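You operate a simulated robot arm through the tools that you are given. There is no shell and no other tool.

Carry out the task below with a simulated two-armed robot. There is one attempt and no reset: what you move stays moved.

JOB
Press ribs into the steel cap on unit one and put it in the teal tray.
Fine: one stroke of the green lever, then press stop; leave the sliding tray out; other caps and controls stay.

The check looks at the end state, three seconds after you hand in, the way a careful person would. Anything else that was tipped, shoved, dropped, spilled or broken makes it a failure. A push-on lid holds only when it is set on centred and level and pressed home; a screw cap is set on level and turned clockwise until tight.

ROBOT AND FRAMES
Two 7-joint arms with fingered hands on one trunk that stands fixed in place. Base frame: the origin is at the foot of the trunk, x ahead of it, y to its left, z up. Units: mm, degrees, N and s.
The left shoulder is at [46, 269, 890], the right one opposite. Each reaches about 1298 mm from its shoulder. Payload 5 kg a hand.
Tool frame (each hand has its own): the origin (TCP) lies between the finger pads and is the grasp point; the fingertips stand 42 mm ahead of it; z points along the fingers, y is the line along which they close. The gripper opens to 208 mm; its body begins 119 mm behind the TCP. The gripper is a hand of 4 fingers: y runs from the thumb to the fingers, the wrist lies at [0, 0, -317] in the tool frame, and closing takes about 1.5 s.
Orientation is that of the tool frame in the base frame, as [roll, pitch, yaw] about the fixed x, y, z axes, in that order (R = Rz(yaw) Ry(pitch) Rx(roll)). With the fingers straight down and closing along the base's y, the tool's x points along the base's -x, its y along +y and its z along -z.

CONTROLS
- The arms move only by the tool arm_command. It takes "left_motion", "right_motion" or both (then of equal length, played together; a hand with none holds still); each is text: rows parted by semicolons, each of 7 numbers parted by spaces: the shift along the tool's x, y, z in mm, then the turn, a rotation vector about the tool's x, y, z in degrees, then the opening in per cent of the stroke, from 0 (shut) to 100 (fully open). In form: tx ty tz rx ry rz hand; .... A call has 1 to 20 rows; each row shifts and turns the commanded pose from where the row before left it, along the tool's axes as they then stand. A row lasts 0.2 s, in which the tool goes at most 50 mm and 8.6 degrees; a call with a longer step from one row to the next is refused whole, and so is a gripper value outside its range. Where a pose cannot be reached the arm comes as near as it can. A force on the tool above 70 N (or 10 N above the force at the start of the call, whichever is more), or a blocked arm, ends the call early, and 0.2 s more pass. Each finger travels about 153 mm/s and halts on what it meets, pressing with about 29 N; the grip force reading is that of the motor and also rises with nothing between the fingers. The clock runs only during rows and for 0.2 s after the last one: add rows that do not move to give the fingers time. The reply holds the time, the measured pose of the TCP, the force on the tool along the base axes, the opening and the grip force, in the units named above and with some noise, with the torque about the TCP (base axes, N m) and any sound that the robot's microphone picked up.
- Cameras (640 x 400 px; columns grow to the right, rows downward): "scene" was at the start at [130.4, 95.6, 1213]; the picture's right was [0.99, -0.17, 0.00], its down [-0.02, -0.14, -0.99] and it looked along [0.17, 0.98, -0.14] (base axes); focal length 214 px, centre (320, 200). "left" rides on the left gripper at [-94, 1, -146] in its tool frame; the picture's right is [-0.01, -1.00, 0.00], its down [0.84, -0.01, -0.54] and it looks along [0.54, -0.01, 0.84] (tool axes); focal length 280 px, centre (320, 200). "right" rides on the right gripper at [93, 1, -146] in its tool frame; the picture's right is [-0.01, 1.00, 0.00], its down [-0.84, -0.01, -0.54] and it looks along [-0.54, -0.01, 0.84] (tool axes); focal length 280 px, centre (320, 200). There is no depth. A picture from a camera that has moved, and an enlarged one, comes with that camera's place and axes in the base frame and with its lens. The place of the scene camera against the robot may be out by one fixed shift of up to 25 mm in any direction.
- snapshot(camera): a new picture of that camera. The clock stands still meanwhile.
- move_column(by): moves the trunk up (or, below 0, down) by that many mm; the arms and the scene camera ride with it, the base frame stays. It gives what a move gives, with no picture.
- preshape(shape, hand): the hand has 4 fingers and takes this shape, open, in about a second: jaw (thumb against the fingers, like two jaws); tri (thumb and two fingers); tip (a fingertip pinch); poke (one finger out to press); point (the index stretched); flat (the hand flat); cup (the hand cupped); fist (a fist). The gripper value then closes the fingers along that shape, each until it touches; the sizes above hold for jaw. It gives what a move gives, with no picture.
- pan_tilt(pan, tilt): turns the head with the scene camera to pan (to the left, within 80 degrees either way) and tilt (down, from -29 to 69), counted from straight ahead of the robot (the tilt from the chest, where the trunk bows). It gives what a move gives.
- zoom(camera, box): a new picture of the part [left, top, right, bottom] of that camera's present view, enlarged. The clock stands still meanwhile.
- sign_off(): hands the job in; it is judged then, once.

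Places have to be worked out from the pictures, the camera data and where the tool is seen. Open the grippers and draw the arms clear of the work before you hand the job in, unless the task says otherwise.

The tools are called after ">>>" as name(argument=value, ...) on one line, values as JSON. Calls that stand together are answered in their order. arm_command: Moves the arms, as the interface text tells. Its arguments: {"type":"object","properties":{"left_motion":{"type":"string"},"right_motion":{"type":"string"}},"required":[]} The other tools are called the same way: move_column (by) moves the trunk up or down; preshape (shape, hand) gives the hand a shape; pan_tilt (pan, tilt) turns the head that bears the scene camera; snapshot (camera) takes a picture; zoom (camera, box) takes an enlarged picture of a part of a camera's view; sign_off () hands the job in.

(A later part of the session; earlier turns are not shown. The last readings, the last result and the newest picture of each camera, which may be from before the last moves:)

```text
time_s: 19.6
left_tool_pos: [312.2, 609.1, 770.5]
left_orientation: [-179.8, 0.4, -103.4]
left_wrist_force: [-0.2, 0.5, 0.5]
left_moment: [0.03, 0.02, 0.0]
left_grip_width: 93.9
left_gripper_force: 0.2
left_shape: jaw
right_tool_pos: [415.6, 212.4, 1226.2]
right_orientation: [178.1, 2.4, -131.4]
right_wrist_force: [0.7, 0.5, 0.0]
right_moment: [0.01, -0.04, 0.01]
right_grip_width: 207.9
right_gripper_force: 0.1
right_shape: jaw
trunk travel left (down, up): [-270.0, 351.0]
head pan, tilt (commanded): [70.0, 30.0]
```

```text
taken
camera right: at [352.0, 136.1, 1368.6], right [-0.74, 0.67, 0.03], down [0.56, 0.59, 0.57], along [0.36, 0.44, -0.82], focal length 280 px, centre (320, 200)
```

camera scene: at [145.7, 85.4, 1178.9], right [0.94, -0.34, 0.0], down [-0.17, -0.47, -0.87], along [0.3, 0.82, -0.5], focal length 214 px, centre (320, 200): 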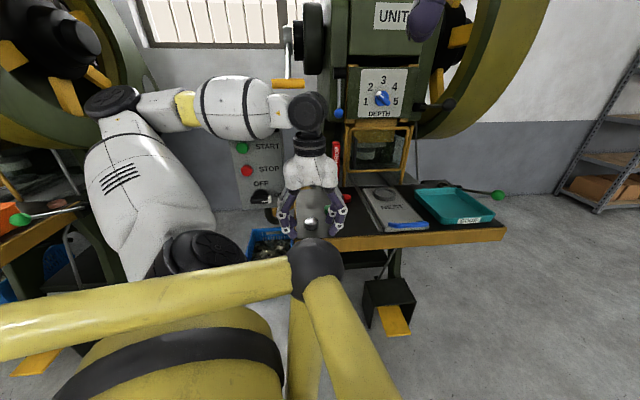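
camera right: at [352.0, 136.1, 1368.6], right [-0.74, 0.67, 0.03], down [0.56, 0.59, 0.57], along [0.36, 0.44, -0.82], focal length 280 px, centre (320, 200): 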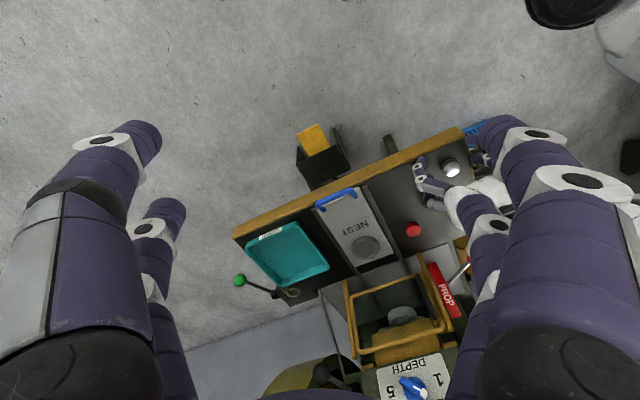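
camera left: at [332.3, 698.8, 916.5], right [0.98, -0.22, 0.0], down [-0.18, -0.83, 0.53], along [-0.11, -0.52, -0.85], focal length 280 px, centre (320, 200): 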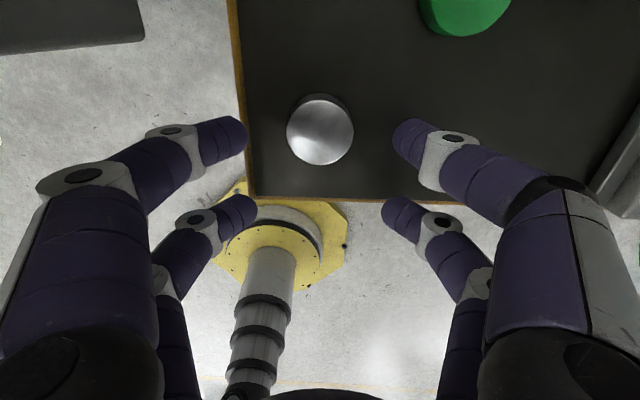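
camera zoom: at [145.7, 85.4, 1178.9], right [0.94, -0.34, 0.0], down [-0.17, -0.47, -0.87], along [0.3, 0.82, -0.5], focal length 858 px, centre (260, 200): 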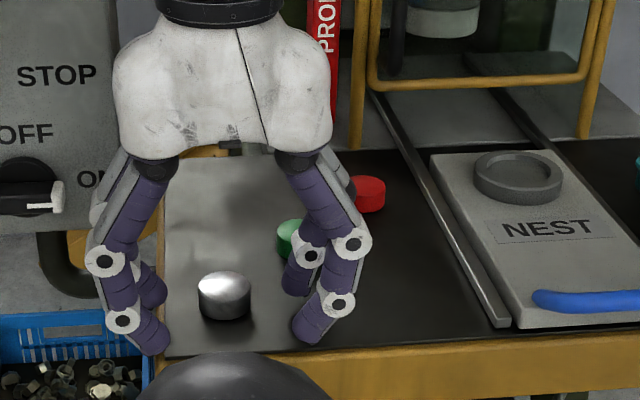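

The forearm appears to be resting against the top of the control panel. I'll back straight up the way I came and re-check the panel.

>>> arm_command(left_motion="0 0 -13 0 0 0 45; 0 0 -30 0 0 0 45; 0 0 -40 0 0 0 45; 0 0 -40 0 0 0 45; 0 0 -40 0 0 0 45; 0 0 0 0 0 0 45")

>>> snapshot(camera="scene")

>>> zoom(camera="scene", box=[210, 100, 310, 230])

>>> snapshot(camera="left")

```text
time_s: 20.9
left_tool_pos: [309.1, 612.0, 929.2]
left_orientation: [-180.0, 0.1, -103.4]
left_wrist_force: [0.6, -0.1, -0.8]
left_moment: [0.04, 0.01, -0.02]
left_grip_width: 93.8
left_gripper_force: 0.1
left_shape: jaw
right_tool_pos: [415.2, 218.5, 1224.7]
right_orientation: [178.3, 2.3, -131.3]
right_wrist_force: [-0.1, 0.2, -1.0]
right_moment: [0.05, 0.0, -0.01]
right_grip_width: 207.8
right_gripper_force: 0.1
right_shape: jaw
trunk travel left (down, up): [-270.0, 351.0]
head pan, tilt (commanded): [70.0, 30.0]
```

```text
taken
camera scene: at [145.7, 89.3, 1177.6], right [0.94, -0.34, 0.0], down [-0.17, -0.47, -0.87], along [0.3, 0.81, -0.5], focal length 214 px, centre (320, 200)
```

scene: 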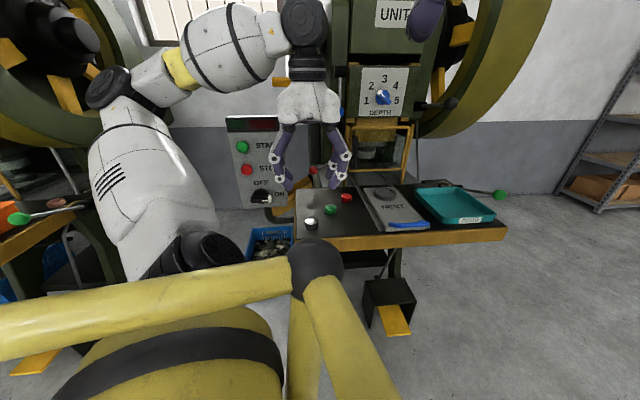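

```text
3.08 times, centred on (260, 165) of scene
camera zoom: at [145.7, 89.3, 1177.6], right [0.94, -0.34, 0.0], down [-0.17, -0.47, -0.87], along [0.3, 0.81, -0.5], focal length 660 px, centre (505, 308)
```

zoom: 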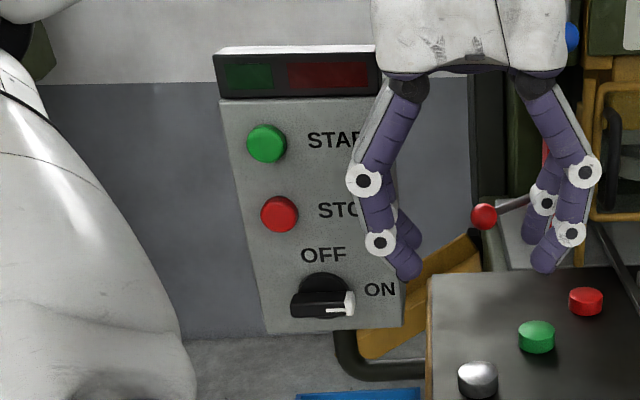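

```text
taken
camera left: at [330.3, 702.3, 1076.4], right [0.98, -0.22, 0.0], down [-0.18, -0.82, 0.54], along [-0.12, -0.53, -0.84], focal length 280 px, centre (320, 200)
```

left: 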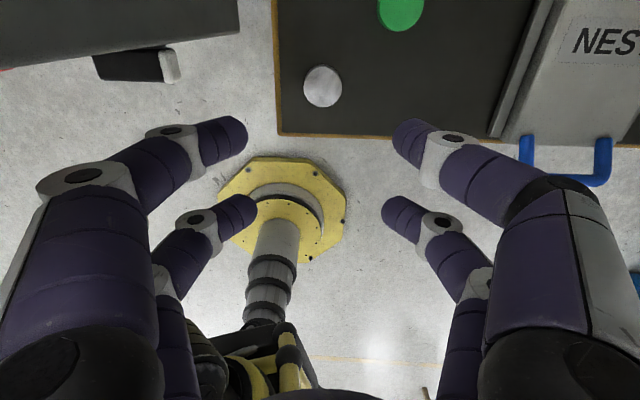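

The panel looks unchanged. To keep the forearm above it, I'll raise the trunk by 300 mm so the arm slopes down from above.

>>> move_column(by=300)

>>> snapshot(camera="scene")

>>> snapshot(camera="left")

>>> snapshot(camera="right")

```text
time_s: 23.9
left_tool_pos: [309.0, 610.9, 1229.9]
left_orientation: [179.9, 0.1, -103.2]
left_wrist_force: [0.4, -0.3, -1.0]
left_moment: [0.01, 0.01, 0.02]
left_grip_width: 93.9
left_gripper_force: 0.1
left_shape: jaw
right_tool_pos: [417.8, 205.5, 1544.9]
right_orientation: [178.0, 3.9, -131.9]
right_wrist_force: [1.0, 0.6, 0.0]
right_moment: [-0.02, 0.01, 0.02]
right_grip_width: 207.8
right_gripper_force: 0.1
right_shape: jaw
trunk travel left (down, up): [-570.0, 51.0]
head pan, tilt (commanded): [70.0, 30.0]
```

```text
taken
camera scene: at [99.9, 89.5, 1485.9], right [0.94, -0.34, 0.0], down [-0.17, -0.47, -0.87], along [0.3, 0.81, -0.5], focal length 214 px, centre (320, 200)
```

scene: 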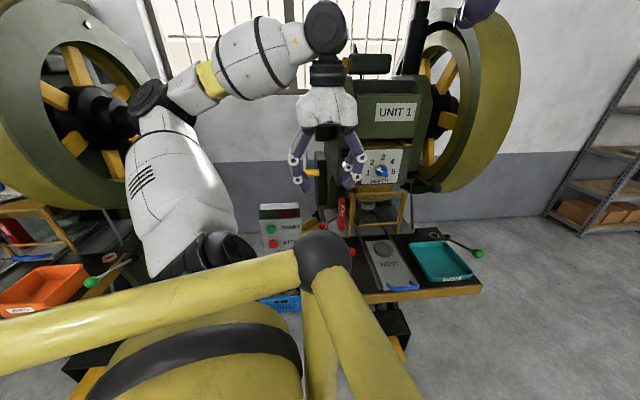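

```text
taken
camera left: at [331.2, 701.9, 1374.6], right [0.98, -0.22, 0.0], down [-0.18, -0.82, 0.54], along [-0.12, -0.53, -0.84], focal length 280 px, centre (320, 200)
```

left: 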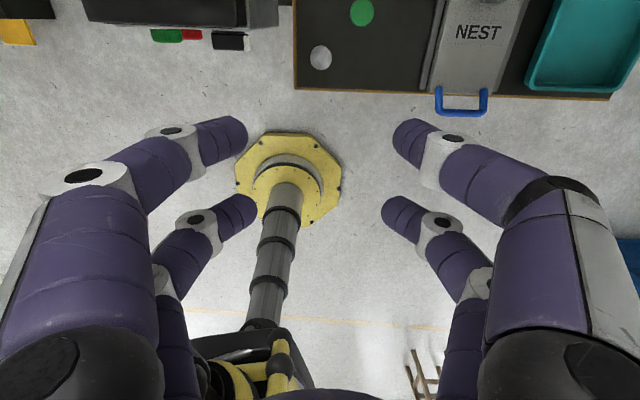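

```text
taken
camera right: at [350.0, 126.1, 1683.6], right [-0.74, 0.68, 0.04], down [0.56, 0.58, 0.59], along [0.38, 0.46, -0.8], focal length 280 px, centre (320, 200)
```

right: 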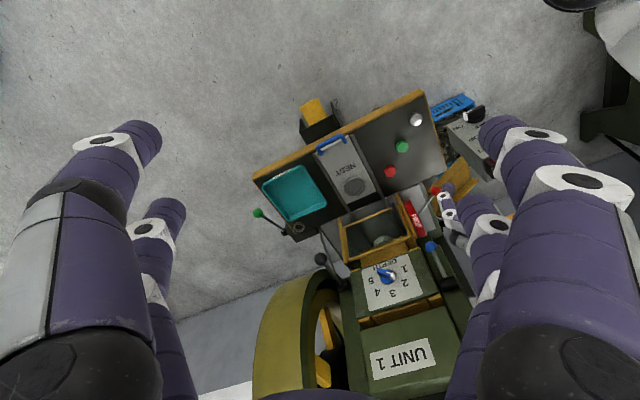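

The left camera now shows the panel and its protruding buttons clearly; the panel's front face is at about y≈714–730. I'll lower the hand over the cap again to z≈900 and check the forearm clearance.

>>> arm_command(left_motion="0 -3 41 0 0 0 45; 0 0 41 0 0 0 45; 0 0 41 0 0 0 45; 0 0 41 0 0 0 45; 0 0 41 0 0 0 45; 0 0 41 0 0 0 45; 0 0 41 0 0 0 45; 0 0 41 0 0 0 45; 0 0 0 0 0 0 45")

>>> snapshot(camera="scene")

>>> snapshot(camera="left")

>>> snapshot(camera="right")

```text
time_s: 25.9
left_tool_pos: [314.0, 612.3, 901.0]
left_orientation: [-180.0, 0.1, -103.3]
left_wrist_force: [-0.2, -0.3, 0.1]
left_moment: [0.02, -0.03, -0.01]
left_grip_width: 93.7
left_gripper_force: 0.1
left_shape: jaw
right_tool_pos: [421.4, 204.3, 1539.3]
right_orientation: [177.7, 3.5, -132.2]
right_wrist_force: [-0.8, 0.2, 0.0]
right_moment: [0.0, -0.02, -0.01]
right_grip_width: 207.7
right_gripper_force: 0.0
right_shape: jaw
trunk travel left (down, up): [-570.0, 51.0]
head pan, tilt (commanded): [70.0, 30.0]
```

```text
taken
camera scene: at [99.6, 89.0, 1486.2], right [0.94, -0.34, 0.0], down [-0.17, -0.47, -0.87], along [0.3, 0.81, -0.5], focal length 214 px, centre (320, 200)
```

scene: 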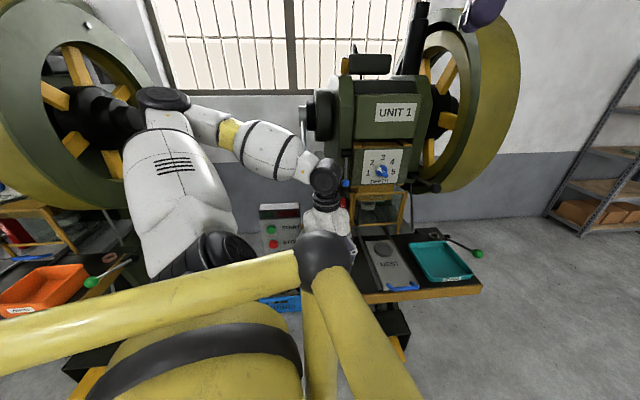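

```text
taken
camera left: at [334.3, 701.1, 1047.5], right [0.98, -0.22, 0.0], down [-0.18, -0.82, 0.54], along [-0.12, -0.52, -0.84], focal length 280 px, centre (320, 200)
```

left: 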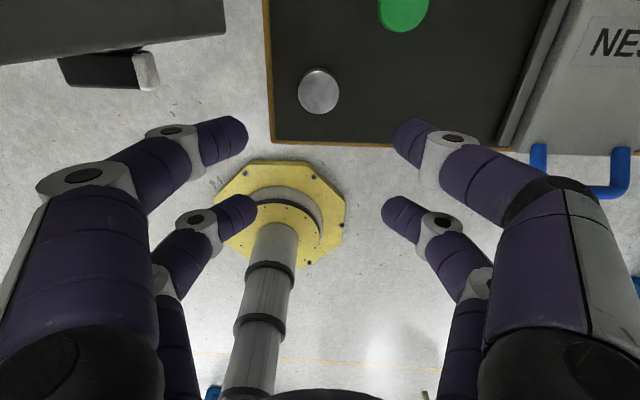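

```text
taken
camera right: at [355.6, 124.7, 1680.8], right [-0.73, 0.68, 0.04], down [0.57, 0.58, 0.59], along [0.38, 0.45, -0.81], focal length 280 px, centre (320, 200)
```

right: 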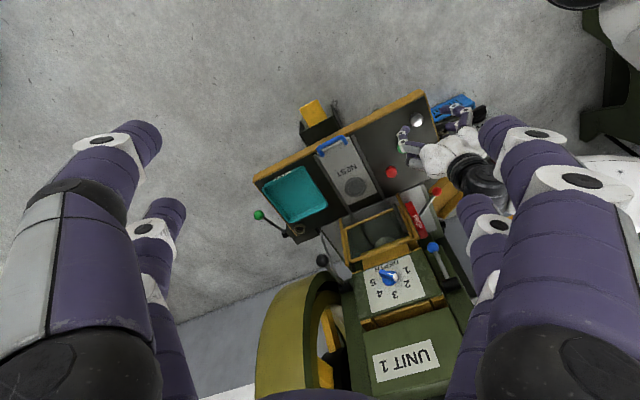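

The forearm now slopes down clear of the panel. I'll descend to z≈790, then to 764, watching for any trunk lean.

>>> arm_command(left_motion="0 0 36 0 0 0 45; 0 0 36 0 0 0 45; 0 0 36 0 0 0 45; 0 0 0 0 0 0 45")

>>> snapshot(camera="left")

>>> zoom(camera="scene", box=[140, 60, 400, 260])

```text
time_s: 26.9
left_tool_pos: [312.0, 610.1, 792.9]
left_orientation: [-180.0, 0.1, -103.3]
left_wrist_force: [-0.6, -1.5, 0.3]
left_moment: [0.02, -0.04, -0.02]
left_grip_width: 93.8
left_gripper_force: 0.1
left_shape: jaw
right_tool_pos: [423.3, 202.7, 1540.8]
right_orientation: [177.6, 3.6, -132.2]
right_wrist_force: [-0.3, -0.9, 0.0]
right_moment: [0.05, -0.04, 0.01]
right_grip_width: 208.0
right_gripper_force: 0.0
right_shape: jaw
trunk travel left (down, up): [-570.0, 51.0]
head pan, tilt (commanded): [70.0, 30.0]
```

```text
taken
camera left: at [333.6, 701.7, 939.0], right [0.98, -0.22, 0.0], down [-0.18, -0.82, 0.54], along [-0.12, -0.52, -0.84], focal length 280 px, centre (320, 200)
```

left: 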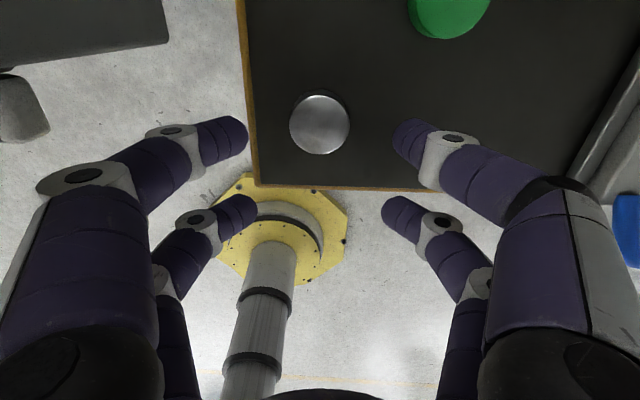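

```text
2.00 times, centred on (270, 160) of scene
camera zoom: at [99.3, 88.6, 1486.3], right [0.94, -0.34, 0.0], down [-0.17, -0.47, -0.87], along [0.3, 0.81, -0.5], focal length 429 px, centre (420, 280)
```

zoom: 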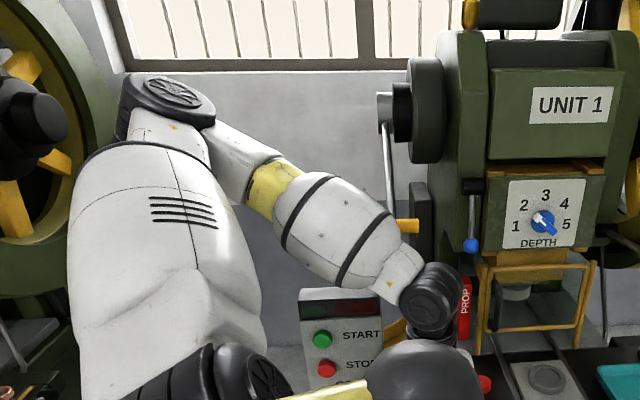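

Still clear. I'll descend to z≈764 and close the hand on the cap: the near pair should stop on it, with the command at 15%.

>>> arm_command(left_motion="0 0 14 0 0 0 45; 0 0 14 0 0 0 45; 0 0 0 0 0 0 45")

>>> snapshot(camera="left")

>>> zoom(camera="scene", box=[140, 60, 400, 260])

```text
time_s: 27.8
left_tool_pos: [312.5, 611.0, 764.4]
left_orientation: [-180.0, 0.1, -103.3]
left_wrist_force: [0.2, 0.5, -0.2]
left_moment: [0.06, -0.04, 0.04]
left_grip_width: 93.9
left_gripper_force: 0.1
left_shape: jaw
right_tool_pos: [422.7, 203.5, 1539.1]
right_orientation: [177.4, 3.4, -132.3]
right_wrist_force: [-0.6, -0.3, 0.0]
right_moment: [0.03, -0.05, 0.01]
right_grip_width: 207.8
right_gripper_force: 0.0
right_shape: jaw
trunk travel left (down, up): [-570.0, 51.0]
head pan, tilt (commanded): [70.0, 30.0]
```

```text
taken
camera left: at [334.1, 701.8, 911.0], right [0.98, -0.22, 0.0], down [-0.18, -0.82, 0.54], along [-0.12, -0.52, -0.84], focal length 280 px, centre (320, 200)
```

left: 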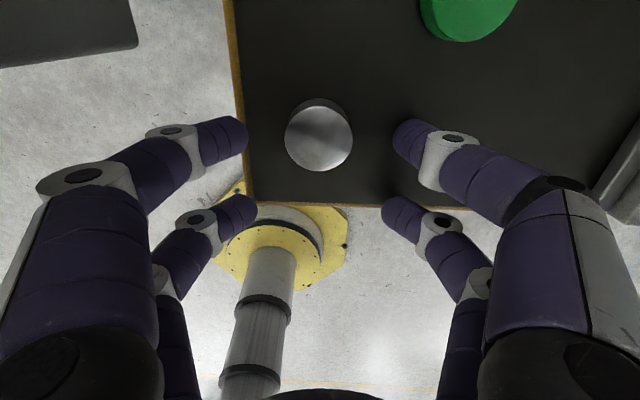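

```text
2.00 times, centred on (270, 160) of scene
camera zoom: at [99.5, 88.9, 1486.2], right [0.94, -0.34, 0.0], down [-0.17, -0.47, -0.87], along [0.3, 0.81, -0.5], focal length 429 px, centre (420, 280)
```

zoom: 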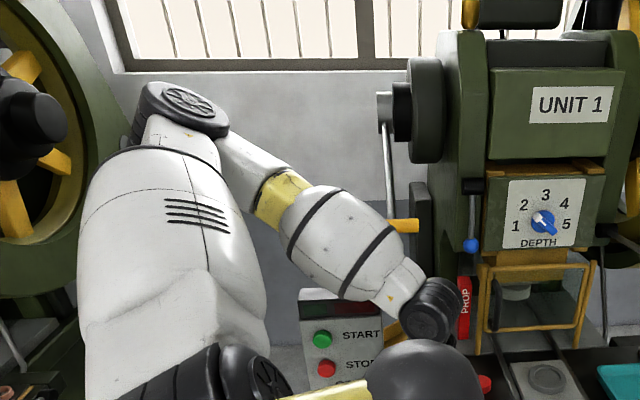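

The fingers line up with the cap. I'll close gradually to 14%.

>>> arm_command(left_motion="0 0 0 0 0 0 36; 0 0 0 0 0 0 30; 0 0 0 0 0 0 25; 0 0 0 0 0 0 20; 0 0 0 0 0 0 14; 0 0 0 0 0 0 14; 0 0 0 0 0 0 14; 0 0 0 0 0 0 14")

>>> snapshot(camera="left")

```text
time_s: 29.6
left_tool_pos: [312.0, 612.6, 765.6]
left_orientation: [180.0, 0.1, -103.3]
left_wrist_force: [-0.4, 0.3, -0.3]
left_moment: [-0.01, 0.0, 0.04]
left_grip_width: 21.7
left_gripper_force: 28.3
left_shape: jaw
right_tool_pos: [423.6, 203.1, 1538.5]
right_orientation: [177.4, 3.4, -132.2]
right_wrist_force: [0.2, 0.0, -1.1]
right_moment: [0.01, -0.01, 0.01]
right_grip_width: 207.8
right_gripper_force: 0.1
right_shape: jaw
trunk travel left (down, up): [-570.0, 51.0]
head pan, tilt (commanded): [70.0, 30.0]
```

```text
taken
camera left: at [334.3, 702.2, 910.7], right [0.98, -0.22, 0.0], down [-0.18, -0.82, 0.54], along [-0.12, -0.52, -0.84], focal length 280 px, centre (320, 200)
```

left: 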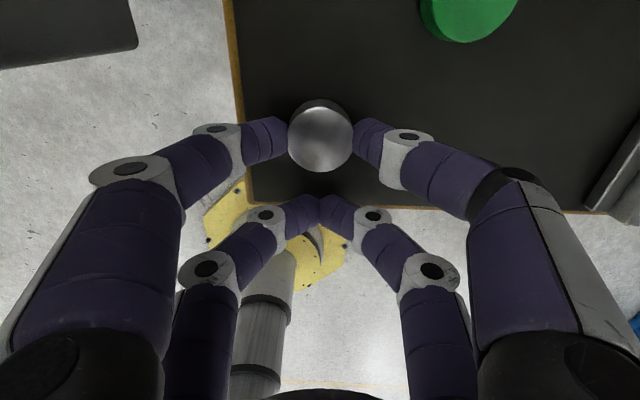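

The near pair holds the cap on its diameter at 28 N. I'll lift a little and check that it comes along.

>>> arm_command(left_motion="0 0 -10 0 0 0 14; 0 0 -20 0 0 0 14; 0 0 -30 0 0 0 14; 0 0 -40 0 0 0 14; 0 0 0 0 0 0 14")

>>> snapshot(camera="left")

>>> zoom(camera="right", box=[340, 60, 500, 220])

```text
time_s: 30.8
left_tool_pos: [312.2, 610.1, 865.2]
left_orientation: [180.0, 0.0, -103.2]
left_wrist_force: [0.8, 0.0, -1.0]
left_moment: [-0.07, 0.06, 0.0]
left_grip_width: 22.2
left_gripper_force: 28.9
left_shape: jaw
right_tool_pos: [424.2, 204.3, 1537.3]
right_orientation: [177.4, 3.2, -132.2]
right_wrist_force: [-0.6, -0.6, -0.2]
right_moment: [-0.07, 0.07, 0.01]
right_grip_width: 208.1
right_gripper_force: 0.0
right_shape: jaw
trunk travel left (down, up): [-570.0, 51.0]
head pan, tilt (commanded): [70.0, 30.0]
```

```text
taken
camera left: at [334.8, 701.8, 1010.4], right [0.98, -0.22, 0.0], down [-0.18, -0.82, 0.54], along [-0.12, -0.53, -0.84], focal length 280 px, centre (320, 200)
```

left: 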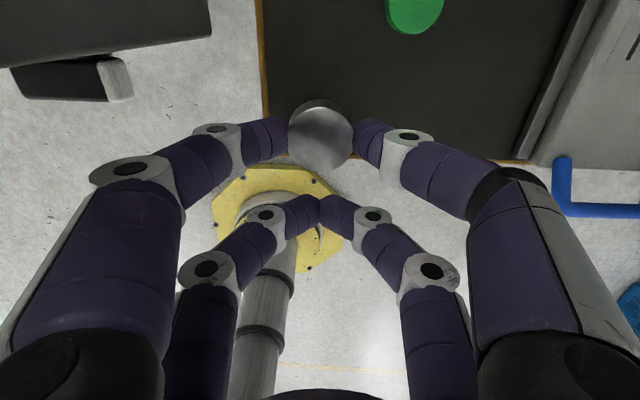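

```text
2.50 times, centred on (420, 140) of right
camera zoom: at [359.8, 125.4, 1678.5], right [-0.73, 0.68, 0.05], down [0.57, 0.58, 0.58], along [0.37, 0.45, -0.81], focal length 701 px, centre (70, 350)
```

zoom: 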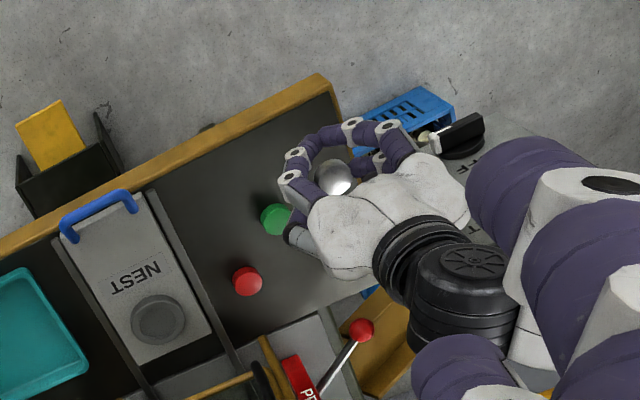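

The cap is held firmly. I'll carry it to open space in front of the table and turn the hand so its camera faces the press, to measure the nest and guard precisely.

>>> arm_command(left_motion="2 -35 -27 0 0 0 14; 2 -35 -27 0 0 0 14; 2 -35 -27 0 0 0 14; 2 -35 -27 0 0 0 14; 2 -35 -27 0 0 0 14; 0 0 0 0 0 -8.2 14; 0 0 0 0 0 -8.2 14; 0 0 0 0 0 -8.2 14; 0 0 0 0 0 -8.2 14; 0 0 0 0 0 -8.2 14; 0 0 0 0 0 -8.2 14; 0 0 0 0 0 -8.2 14; 0 0 0 0 0 -8.2 14; 0 0 0 0 0 -8.2 14; 0 0 0 0 0 -8.2 14; 0 0 0 0 0 -8.2 14; 0 0 0 0 0 0 14")

>>> arm_command(left_motion="0 0 0 0 0 -8.2 14; 0 0 0 0 0 -8.2 14; 0 0 0 0 0 -8.2 14; 0 0 0 0 0 -8.2 14; 0 0 0 0 0 -8.2 14; 0 0 0 0 0 -8.2 14; 0 0 0 0 0 -8.2 14; 0 0 0 0 0 -8.2 14; 0 0 0 0 0 -8.2 14; 0 0 0 0 0 -8.2 14; 0 0 0 0 0 -8 14; 0 0 0 0 0 0 14")

>>> snapshot(camera="left")

>>> snapshot(camera="scene")

```text
time_s: 34.4
left_tool_pos: [482.8, 560.7, 1000.0]
left_orientation: [-179.9, 0.0, -13.1]
left_wrist_force: [-0.3, 0.1, -0.4]
left_moment: [0.01, -0.07, 0.03]
left_grip_width: 21.7
left_gripper_force: 29.0
left_shape: jaw
right_tool_pos: [423.4, 202.1, 1538.1]
right_orientation: [177.4, 3.4, -132.3]
right_wrist_force: [-0.8, -0.6, 0.1]
right_moment: [-0.02, -0.04, 0.01]
right_grip_width: 207.7
right_gripper_force: 0.1
right_shape: jaw
trunk travel left (down, up): [-570.0, 51.0]
head pan, tilt (commanded): [70.0, 30.0]
```

```text
time_s: 37.0
left_tool_pos: [484.5, 601.8, 1005.3]
left_orientation: [179.7, 1.9, 75.7]
left_wrist_force: [-0.2, -0.5, 0.3]
left_moment: [0.05, 0.0, -0.02]
left_grip_width: 21.8
left_gripper_force: 28.9
left_shape: jaw
left hand out of reach, approached as far as the arm can: row 10, 11
right_tool_pos: [423.1, 201.8, 1538.7]
right_orientation: [177.3, 3.4, -132.2]
right_wrist_force: [-0.2, -0.9, 0.4]
right_moment: [0.11, -0.04, 0.02]
right_grip_width: 207.9
right_gripper_force: 0.1
right_shape: jaw
trunk travel left (down, up): [-570.0, 51.0]
head pan, tilt (commanded): [70.0, 30.0]
```

```text
taken
camera left: at [464.0, 515.1, 1153.8], right [-0.97, 0.23, -0.01], down [0.2, 0.84, 0.51], along [0.12, 0.5, -0.86], focal length 280 px, centre (320, 200)
```

left: 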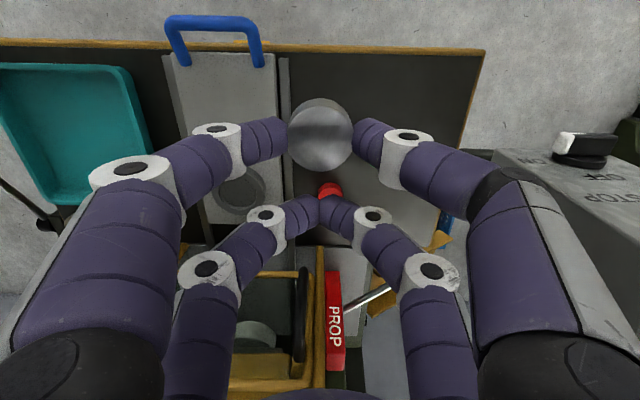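

```text
taken
camera scene: at [99.6, 88.5, 1486.2], right [0.94, -0.34, 0.0], down [-0.17, -0.47, -0.87], along [0.3, 0.81, -0.5], focal length 214 px, centre (320, 200)
```

scene: 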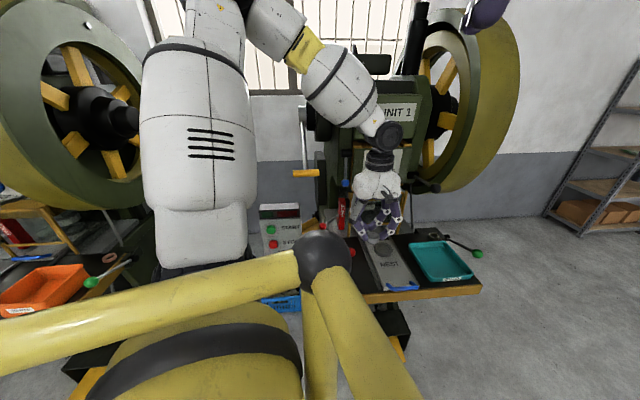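

The guard's bottom bar comes out at about (550, 800, 859), only about 80 mm beyond the nest, and the wrist limit is near yaw 65. I'd need a forward-tilted hand with the wrist toward the operator to clear the guard, so I'll back off the yaw to about 58 and test a 35° tilt in the air.

>>> arm_command(left_motion="0 0 0 0 0 6.3 14; 0 0 0 0 0 6.3 14; 0 0 0 0 0 6.3 14; 0 0 0 0 7 0 14; 0 0 0 0 7 0 14; 0 0 0 0 7 0 14; 0 0 0 0 7 0 14; 0 0 0 0 7 0 14; 0 0 0 0 0 0 14")

>>> snapshot(camera="left")

>>> snapshot(camera="scene")

```text
time_s: 39.0
left_tool_pos: [485.8, 612.2, 1009.1]
left_orientation: [179.9, -10.1, 57.7]
left_wrist_force: [-0.1, 0.3, -1.0]
left_moment: [0.01, -0.01, -0.03]
left_grip_width: 21.7
left_gripper_force: 28.5
left_shape: jaw
left hand out of reach, approached as far as the arm can: row 5, 6, 7, 8
right_tool_pos: [424.3, 203.8, 1537.8]
right_orientation: [177.4, 3.3, -132.2]
right_wrist_force: [0.5, 0.6, -0.3]
right_moment: [-0.01, 0.0, -0.02]
right_grip_width: 208.0
right_gripper_force: 0.0
right_shape: jaw
trunk travel left (down, up): [-570.0, 51.0]
head pan, tilt (commanded): [70.0, 30.0]
```

```text
taken
camera left: at [423.9, 511.2, 1135.6], right [-0.85, 0.52, 0.0], down [0.38, 0.63, 0.68], along [0.36, 0.58, -0.74], focal length 280 px, centre (320, 200)
```

left: 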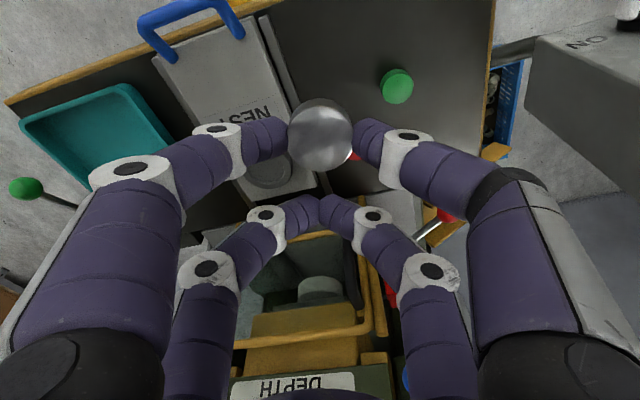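

```text
taken
camera scene: at [100.0, 89.5, 1486.0], right [0.94, -0.34, 0.0], down [-0.17, -0.47, -0.87], along [0.3, 0.81, -0.5], focal length 214 px, centre (320, 200)
```

scene: 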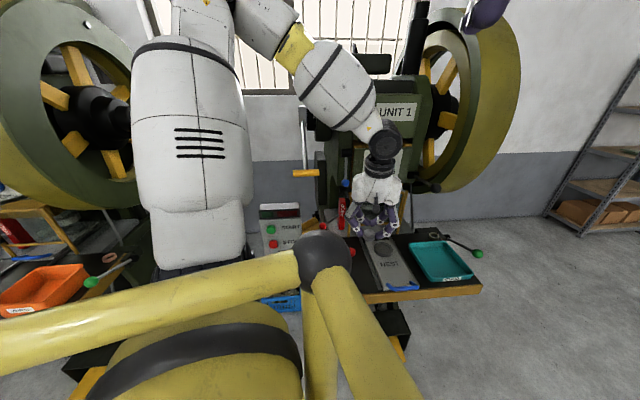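

Re-measuring with the better-conditioned views puts the guard posts' plane through (805, 804) and (550, 873). That's about 142 mm beyond the nest, so there is room for a vertical hand at yaw ≈ -50. I'll undo the tilt and rotate there.

>>> arm_command(left_motion="0 0 0 0 -7 0 14; 0 0 0 0 -7 0 14; 0 0 0 0 -7 0 14; 0 0 0 0 -7 0 14; 0 0 0 0 -7 0 14; 0 0 0 0 0 8.3 14; 0 0 0 0 0 8.3 14; 0 0 0 0 0 8.3 14; 0 0 0 0 0 8.3 14; 0 0 0 0 0 8.3 14; 0 0 0 0 0 8.3 14; 0 0 0 0 0 8.3 14; 0 0 0 0 0 8.3 14; 0 0 0 0 0 8.3 14; 0 0 0 0 0 8.3 14; 0 0 0 0 0 8.3 14; 0 0 0 0 0 8.3 14; 0 0 0 0 0 8.3 14; 0 0 0 0 0 0 14; 0 0 0 0 0 0 14")

>>> snapshot(camera="left")

>>> snapshot(camera="scene")

```text
time_s: 43.1
left_tool_pos: [486.3, 610.8, 1007.9]
left_orientation: [156.2, -7.4, -48.7]
left_wrist_force: [0.4, 0.2, -0.1]
left_moment: [-0.04, -0.02, -0.01]
left_grip_width: 21.7
left_gripper_force: 28.6
left_shape: jaw
right_tool_pos: [422.8, 203.6, 1538.3]
right_orientation: [177.3, 3.3, -132.2]
right_wrist_force: [-0.2, -1.1, -0.1]
right_moment: [-0.01, 0.0, -0.03]
right_grip_width: 207.7
right_gripper_force: 0.1
right_shape: jaw
trunk travel left (down, up): [-570.0, 51.0]
head pan, tilt (commanded): [70.0, 30.0]
```

```text
taken
camera left: at [457.2, 731.6, 1129.4], right [0.71, 0.57, -0.4], down [0.68, -0.43, 0.59], along [0.17, -0.7, -0.7], focal length 280 px, centre (320, 200)
```

left: 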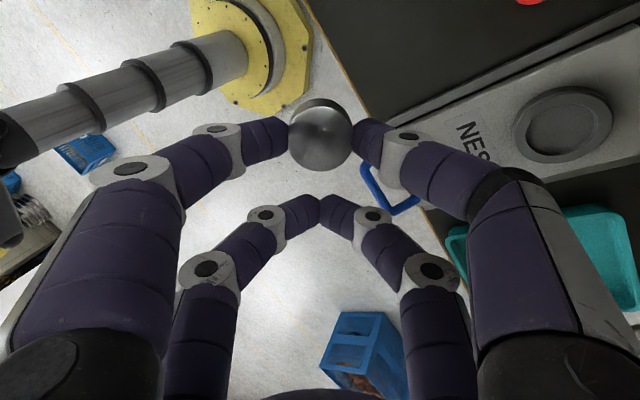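

```text
taken
camera scene: at [99.8, 89.5, 1486.1], right [0.94, -0.34, 0.0], down [-0.17, -0.47, -0.87], along [0.3, 0.81, -0.5], focal length 214 px, centre (320, 200)
```

scene: 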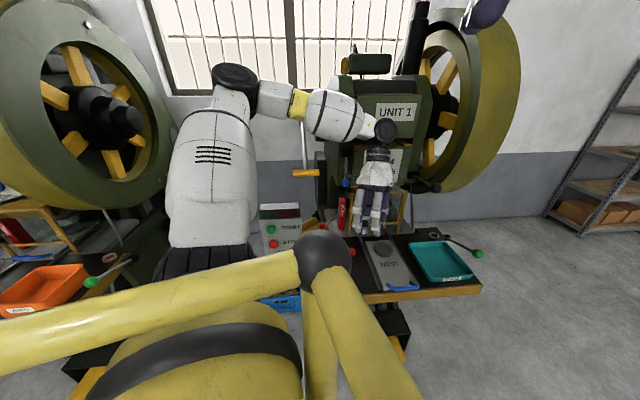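

The out-of-reach tilt had been clipped, so undoing it left the hand 25° off vertical. I'll correct with a rotation of (23.7, -7.6, 0)° in the tool frame.

>>> arm_command(left_motion="0 0 0 7.89 -2.54 0 14; 0 0 0 7.89 -2.54 0 14; 0 0 0 7.89 -2.54 0 14; 0 0 0 0 0 0 14")

>>> snapshot(camera="left")

```text
time_s: 44.1
left_tool_pos: [486.1, 612.8, 1006.6]
left_orientation: [179.9, -0.1, -50.1]
left_wrist_force: [0.8, 2.1, -3.1]
left_moment: [-0.15, 0.04, 0.0]
left_grip_width: 21.9
left_gripper_force: 28.6
left_shape: jaw
right_tool_pos: [424.9, 204.8, 1537.8]
right_orientation: [177.4, 3.2, -132.2]
right_wrist_force: [0.6, 1.5, -0.7]
right_moment: [-0.16, 0.12, 0.03]
right_grip_width: 208.1
right_gripper_force: 0.1
right_shape: jaw
trunk travel left (down, up): [-570.0, 51.0]
head pan, tilt (commanded): [70.0, 30.0]
```

```text
taken
camera left: at [426.0, 683.6, 1152.7], right [0.76, 0.65, 0.0], down [0.55, -0.64, 0.54], along [0.35, -0.41, -0.84], focal length 280 px, centre (320, 200)
```

left: 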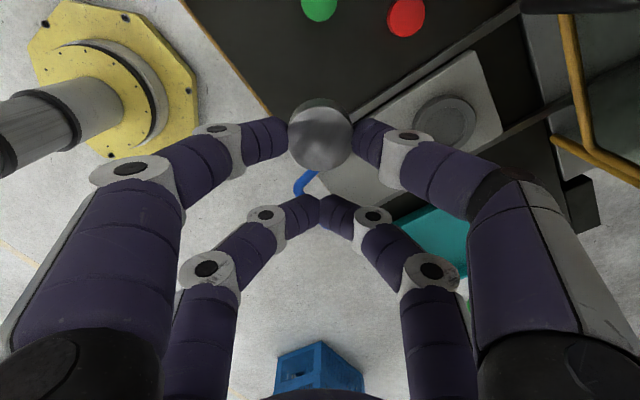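

The hand is vertical again at yaw -50 with the cap held. I'll move to hover above the nest with TCP about (660, 680, 900).

>>> arm_command(left_motion="11.9 -35.4 21.3 0 0 0 14; 11.9 -35.4 21.3 0 0 0 14; 11.9 -35.4 21.3 0 0 0 14; 11.9 -35.4 21.3 0 0 0 14; 11.9 -35.4 21.3 0 0 0 14; 0 0 0 0 0 0 14")

>>> snapshot(camera="left")

>>> snapshot(camera="scene")

>>> snapshot(camera="right")

```text
time_s: 45.5
left_tool_pos: [660.0, 678.5, 904.5]
left_orientation: [180.0, -0.3, -50.2]
left_wrist_force: [-0.7, -0.4, 1.1]
left_moment: [0.01, -0.14, -0.01]
left_grip_width: 21.6
left_gripper_force: 28.6
left_shape: jaw
right_tool_pos: [421.8, 202.3, 1539.9]
right_orientation: [177.5, 3.4, -132.2]
right_wrist_force: [-0.7, 0.0, 0.1]
right_moment: [0.07, -0.2, -0.03]
right_grip_width: 208.0
right_gripper_force: 0.0
right_shape: jaw
trunk travel left (down, up): [-570.0, 51.0]
head pan, tilt (commanded): [70.0, 30.0]
```

```text
taken
camera left: at [599.8, 749.3, 1050.0], right [0.76, 0.65, 0.0], down [0.55, -0.64, 0.54], along [0.35, -0.41, -0.84], focal length 280 px, centre (320, 200)
```

left: 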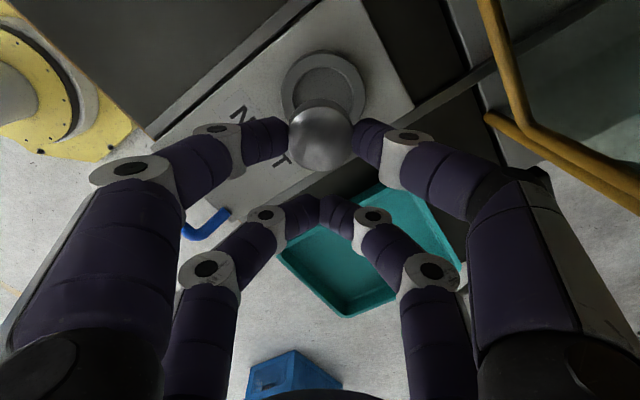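

```text
taken
camera scene: at [97.6, 88.6, 1486.5], right [0.94, -0.34, 0.0], down [-0.17, -0.47, -0.87], along [0.3, 0.81, -0.5], focal length 214 px, centre (320, 200)
```

scene: 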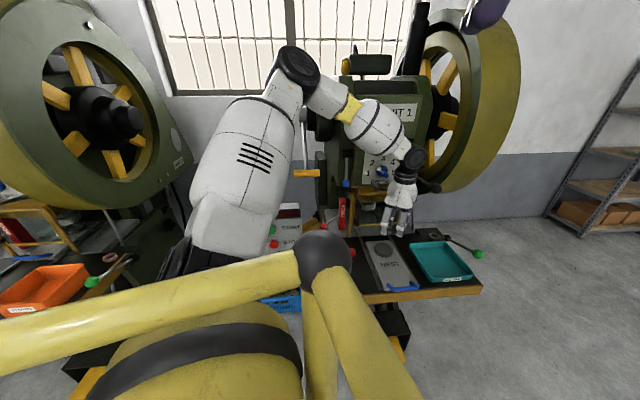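

```text
taken
camera right: at [357.0, 123.6, 1679.5], right [-0.73, 0.68, 0.05], down [0.57, 0.58, 0.59], along [0.37, 0.46, -0.81], focal length 280 px, centre (320, 200)
```

right: 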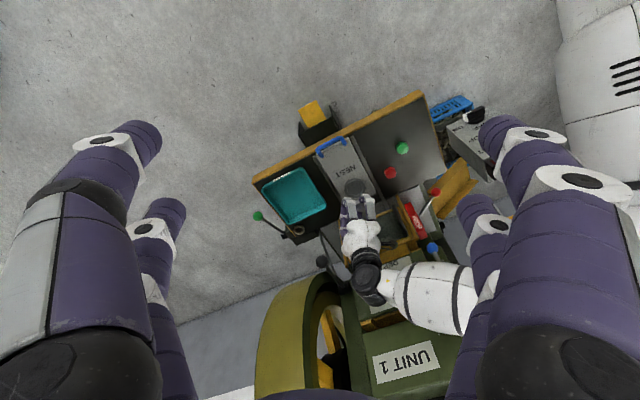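

The nest ring is visible just past the held cap. To centre the cap I need a shift of about (-4, -4) mm in tool x/y. I'll apply that and lower to z≈840.

>>> arm_command(left_motion="-4 -4 20 0 0 0 14; 0 0 24 0 0 0 14; 0 0 20 0 0 0 14; 0 0 0 0 0 0 14")

>>> snapshot(camera="left")

>>> zoom(camera="scene", box=[350, 170, 480, 300])

>>> zoom(camera="right", box=[260, 120, 460, 300])

```text
time_s: 46.5
left_tool_pos: [663.0, 684.6, 838.0]
left_orientation: [179.9, -0.2, -50.2]
left_wrist_force: [-0.1, -0.1, 0.1]
left_moment: [0.01, 0.04, 0.05]
left_grip_width: 21.6
left_gripper_force: 29.0
left_shape: jaw
right_tool_pos: [424.5, 203.2, 1538.3]
right_orientation: [177.3, 3.2, -132.2]
right_wrist_force: [0.1, 0.0, 0.0]
right_moment: [0.05, -0.02, 0.04]
right_grip_width: 208.0
right_gripper_force: 0.0
right_shape: jaw
trunk travel left (down, up): [-570.0, 51.0]
head pan, tilt (commanded): [70.0, 30.0]
```

```text
taken
camera left: at [601.4, 754.9, 984.3], right [0.76, 0.65, 0.0], down [0.55, -0.64, 0.54], along [0.35, -0.41, -0.84], focal length 280 px, centre (320, 200)
```

left: 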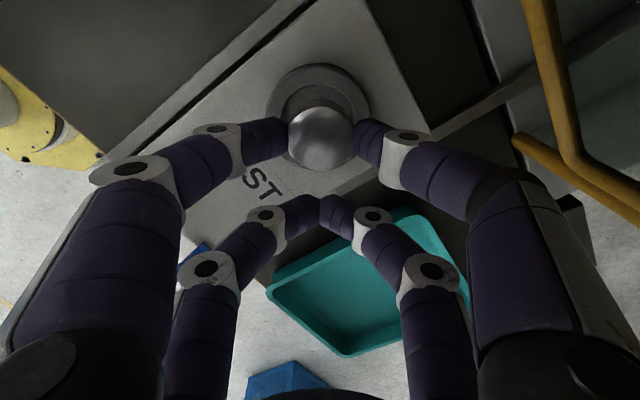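

```text
3.08 times, centred on (415, 235) of scene
camera zoom: at [99.9, 89.0, 1486.2], right [0.94, -0.34, 0.0], down [-0.17, -0.47, -0.87], along [0.3, 0.81, -0.5], focal length 660 px, centre (28, 92)
```

zoom: 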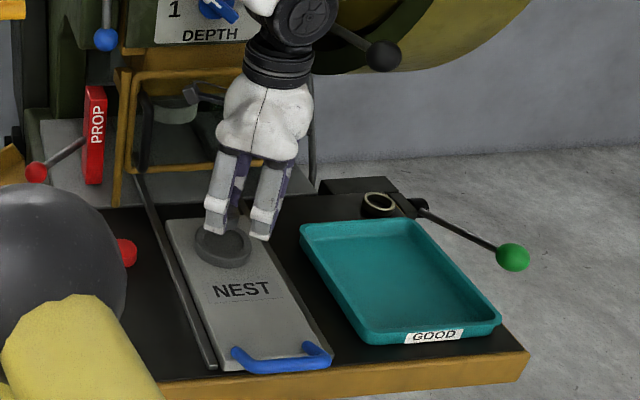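

```text
2.22 times, centred on (360, 210) of right
camera zoom: at [359.7, 123.9, 1678.8], right [-0.73, 0.68, 0.05], down [0.57, 0.57, 0.58], along [0.37, 0.45, -0.81], focal length 623 px, centre (231, 178)
```

zoom: 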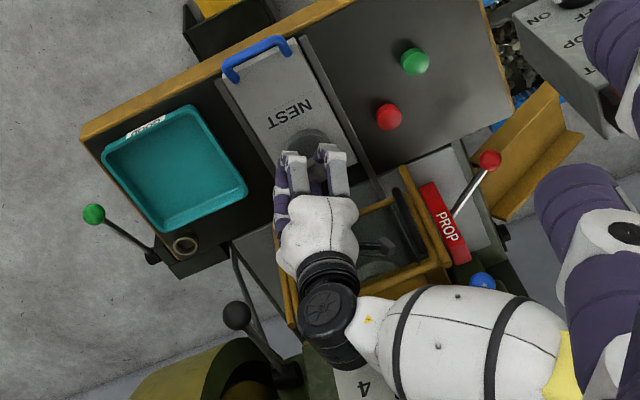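

The cap and ring look centred within about 2 mm. I'll lower in small steps and watch the wrist force.

>>> arm_command(left_motion="0 0 10 0 0 0 14; 0 0 10 0 0 0 14; 0 0 5 0 0 0 14; 0 0 0 0 0 0 14")

>>> snapshot(camera="left")

>>> zoom(camera="scene", box=[370, 200, 430, 270])

```text
time_s: 47.5
left_tool_pos: [660.6, 683.2, 814.5]
left_orientation: [-180.0, -0.1, -50.3]
left_wrist_force: [-0.5, 0.0, -1.2]
left_moment: [-0.06, -0.01, 0.0]
left_grip_width: 21.5
left_gripper_force: 29.2
left_shape: jaw
right_tool_pos: [422.0, 203.4, 1538.4]
right_orientation: [177.4, 3.3, -132.2]
right_wrist_force: [0.5, 0.6, -0.1]
right_moment: [-0.02, -0.02, 0.01]
right_grip_width: 207.7
right_gripper_force: 0.2
right_shape: jaw
trunk travel left (down, up): [-570.0, 51.0]
head pan, tilt (commanded): [70.0, 30.0]
```

```text
taken
camera left: at [600.7, 755.0, 959.0], right [0.76, 0.65, 0.0], down [0.55, -0.64, 0.54], along [0.35, -0.41, -0.84], focal length 280 px, centre (320, 200)
```

left: 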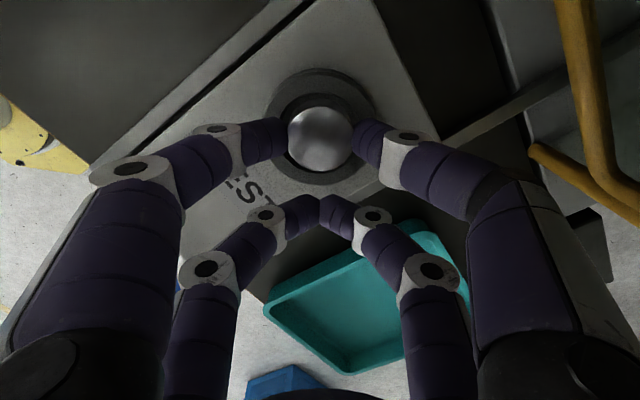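

```text
5.71 times, centred on (400, 235) of scene
camera zoom: at [99.7, 89.4, 1486.1], right [0.94, -0.34, 0.0], down [-0.17, -0.47, -0.87], along [0.3, 0.81, -0.5], focal length 1226 px, centre (-137, 0)
```

zoom: 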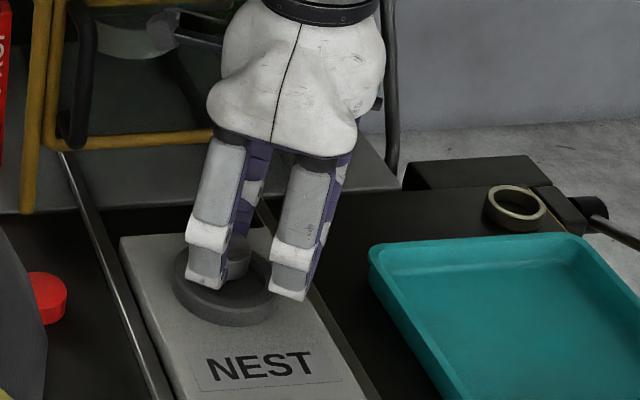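

The cap is just above the ring. I'll zoom in to check centring before the last few millimetres.

>>> zoom(camera="left", box=[240, 50, 400, 210])

>>> zoom(camera="scene", box=[380, 235, 410, 265])

```text
2.50 times, centred on (320, 130) of left
camera zoom: at [600.7, 755.0, 959.0], right [0.76, 0.65, 0.0], down [0.55, -0.64, 0.54], along [0.35, -0.41, -0.84], focal length 701 px, centre (320, 375)
```

zoom: 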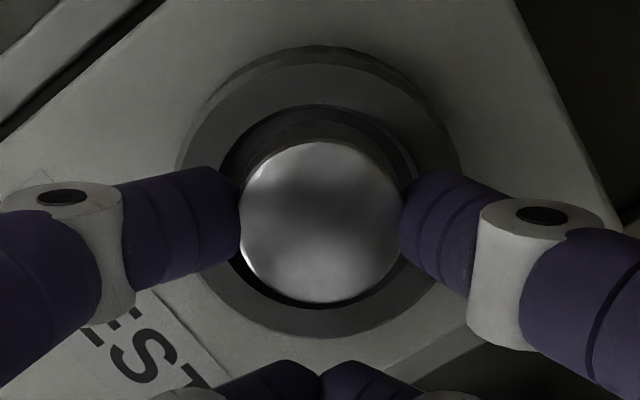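

```text
13.33 times, centred on (395, 250) of scene
camera zoom: at [99.7, 89.4, 1486.1], right [0.94, -0.34, 0.0], down [-0.17, -0.47, -0.87], along [0.3, 0.81, -0.5], focal length 2860 px, centre (-680, -467)
```

zoom: 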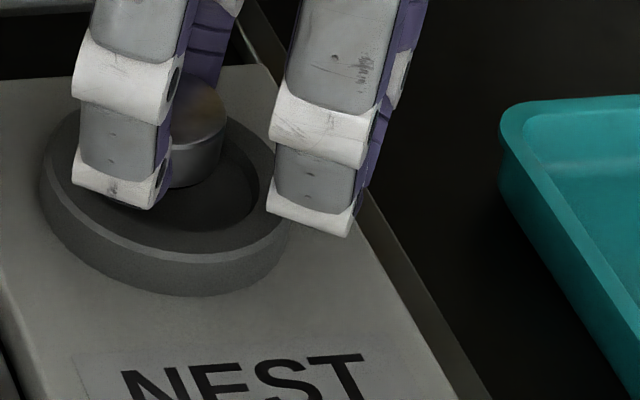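

Measured against the bore, the cap needs about 4.5 mm more along tool +x. I'll shift and lower about 12 mm so the cap's bottom enters the ring.

>>> arm_command(left_motion="4.5 -0.5 0 0 0 0 14; 0 0 4 0 0 0 14; 0 0 4 0 0 0 14; 0 0 4 0 0 0 14; 0 0 0 0 0 0 14")

>>> zoom(camera="left", box=[240, 50, 400, 210])

>>> zoom(camera="scene", box=[380, 235, 410, 265])

```text
time_s: 48.8
left_tool_pos: [665.2, 681.6, 804.4]
left_orientation: [-179.8, -0.2, -50.2]
left_wrist_force: [1.8, 6.6, 27.8]
left_moment: [1.49, -0.22, -0.06]
left_grip_width: 23.2
left_gripper_force: 28.9
left_shape: jaw
right_tool_pos: [422.1, 202.7, 1539.8]
right_orientation: [177.4, 3.4, -132.2]
right_wrist_force: [-0.4, 0.7, 0.3]
right_moment: [0.04, -0.04, 0.0]
right_grip_width: 207.9
right_gripper_force: 0.1
right_shape: jaw
trunk travel left (down, up): [-570.0, 51.0]
head pan, tilt (commanded): [70.0, 30.0]
```

```text
2.50 times, centred on (320, 130) of left
camera zoom: at [603.9, 751.4, 950.0], right [0.76, 0.65, 0.0], down [0.55, -0.64, 0.54], along [0.35, -0.41, -0.84], focal length 701 px, centre (320, 375)
```

zoom: 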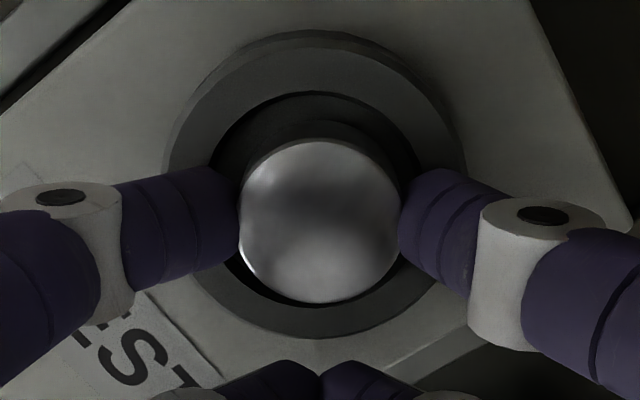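

```text
13.33 times, centred on (395, 250) of scene
camera zoom: at [98.4, 88.1, 1486.5], right [0.94, -0.34, 0.0], down [-0.17, -0.47, -0.87], along [0.3, 0.81, -0.5], focal length 2860 px, centre (-680, -467)
```

zoom: 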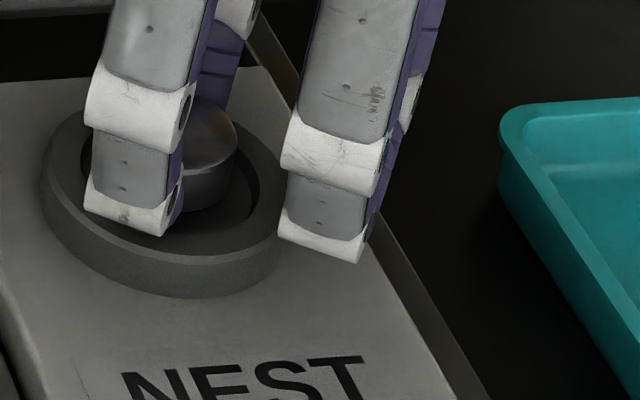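

The wrench puts the contact at one near fingertip touching the ring top, so tips at z≈762. The cap is centred and inside the ring. I'll lift 2 mm and open slowly to release it.

>>> arm_command(left_motion="0 0 -2 0 0 0 14; 0 0 0 0 0 0 18; 0 0 0 0 0 0 22; 0 0 0 0 0 0 26; 0 0 0 0 0 0 30; 0 0 0 0 0 0 32; 0 0 0 0 0 0 32")

>>> snapshot(camera="left")

>>> zoom(camera="left", box=[240, 50, 400, 210])

>>> zoom(camera="scene", box=[380, 235, 410, 265])

```text
time_s: 50.4
left_tool_pos: [663.9, 682.1, 802.9]
left_orientation: [-179.9, -0.1, -50.2]
left_wrist_force: [2.2, 0.2, 8.5]
left_moment: [0.0, 0.32, 0.0]
left_grip_width: 65.7
left_gripper_force: 0.1
left_shape: jaw
right_tool_pos: [423.6, 202.1, 1538.0]
right_orientation: [177.4, 3.4, -132.2]
right_wrist_force: [-0.1, 0.7, 1.1]
right_moment: [0.0, 0.04, 0.0]
right_grip_width: 207.7
right_gripper_force: 0.0
right_shape: jaw
trunk travel left (down, up): [-570.0, 51.0]
head pan, tilt (commanded): [70.0, 30.0]
```

```text
taken
camera left: at [603.1, 751.6, 949.3], right [0.76, 0.65, 0.0], down [0.55, -0.64, 0.54], along [0.35, -0.41, -0.84], focal length 280 px, centre (320, 200)
```

left: 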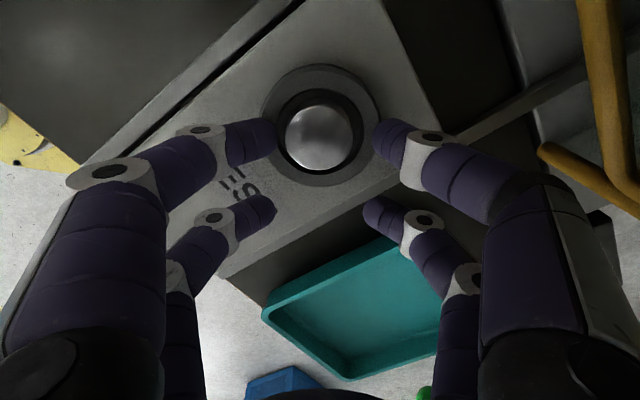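

```text
2.50 times, centred on (320, 130) of left
camera zoom: at [603.1, 751.6, 949.3], right [0.76, 0.65, 0.0], down [0.55, -0.64, 0.54], along [0.35, -0.41, -0.84], focal length 701 px, centre (320, 375)
```

zoom: 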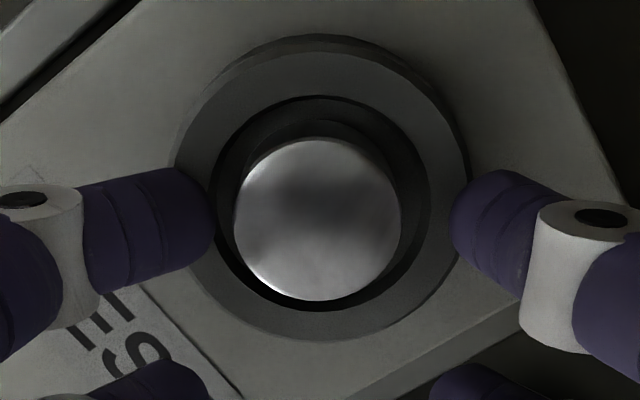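

```text
13.33 times, centred on (395, 250) of scene
camera zoom: at [99.5, 88.9, 1486.1], right [0.94, -0.34, 0.0], down [-0.17, -0.47, -0.87], along [0.3, 0.81, -0.5], focal length 2860 px, centre (-680, -467)
```

zoom: 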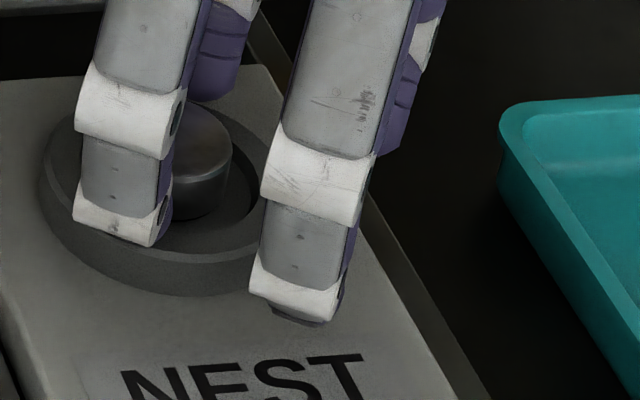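

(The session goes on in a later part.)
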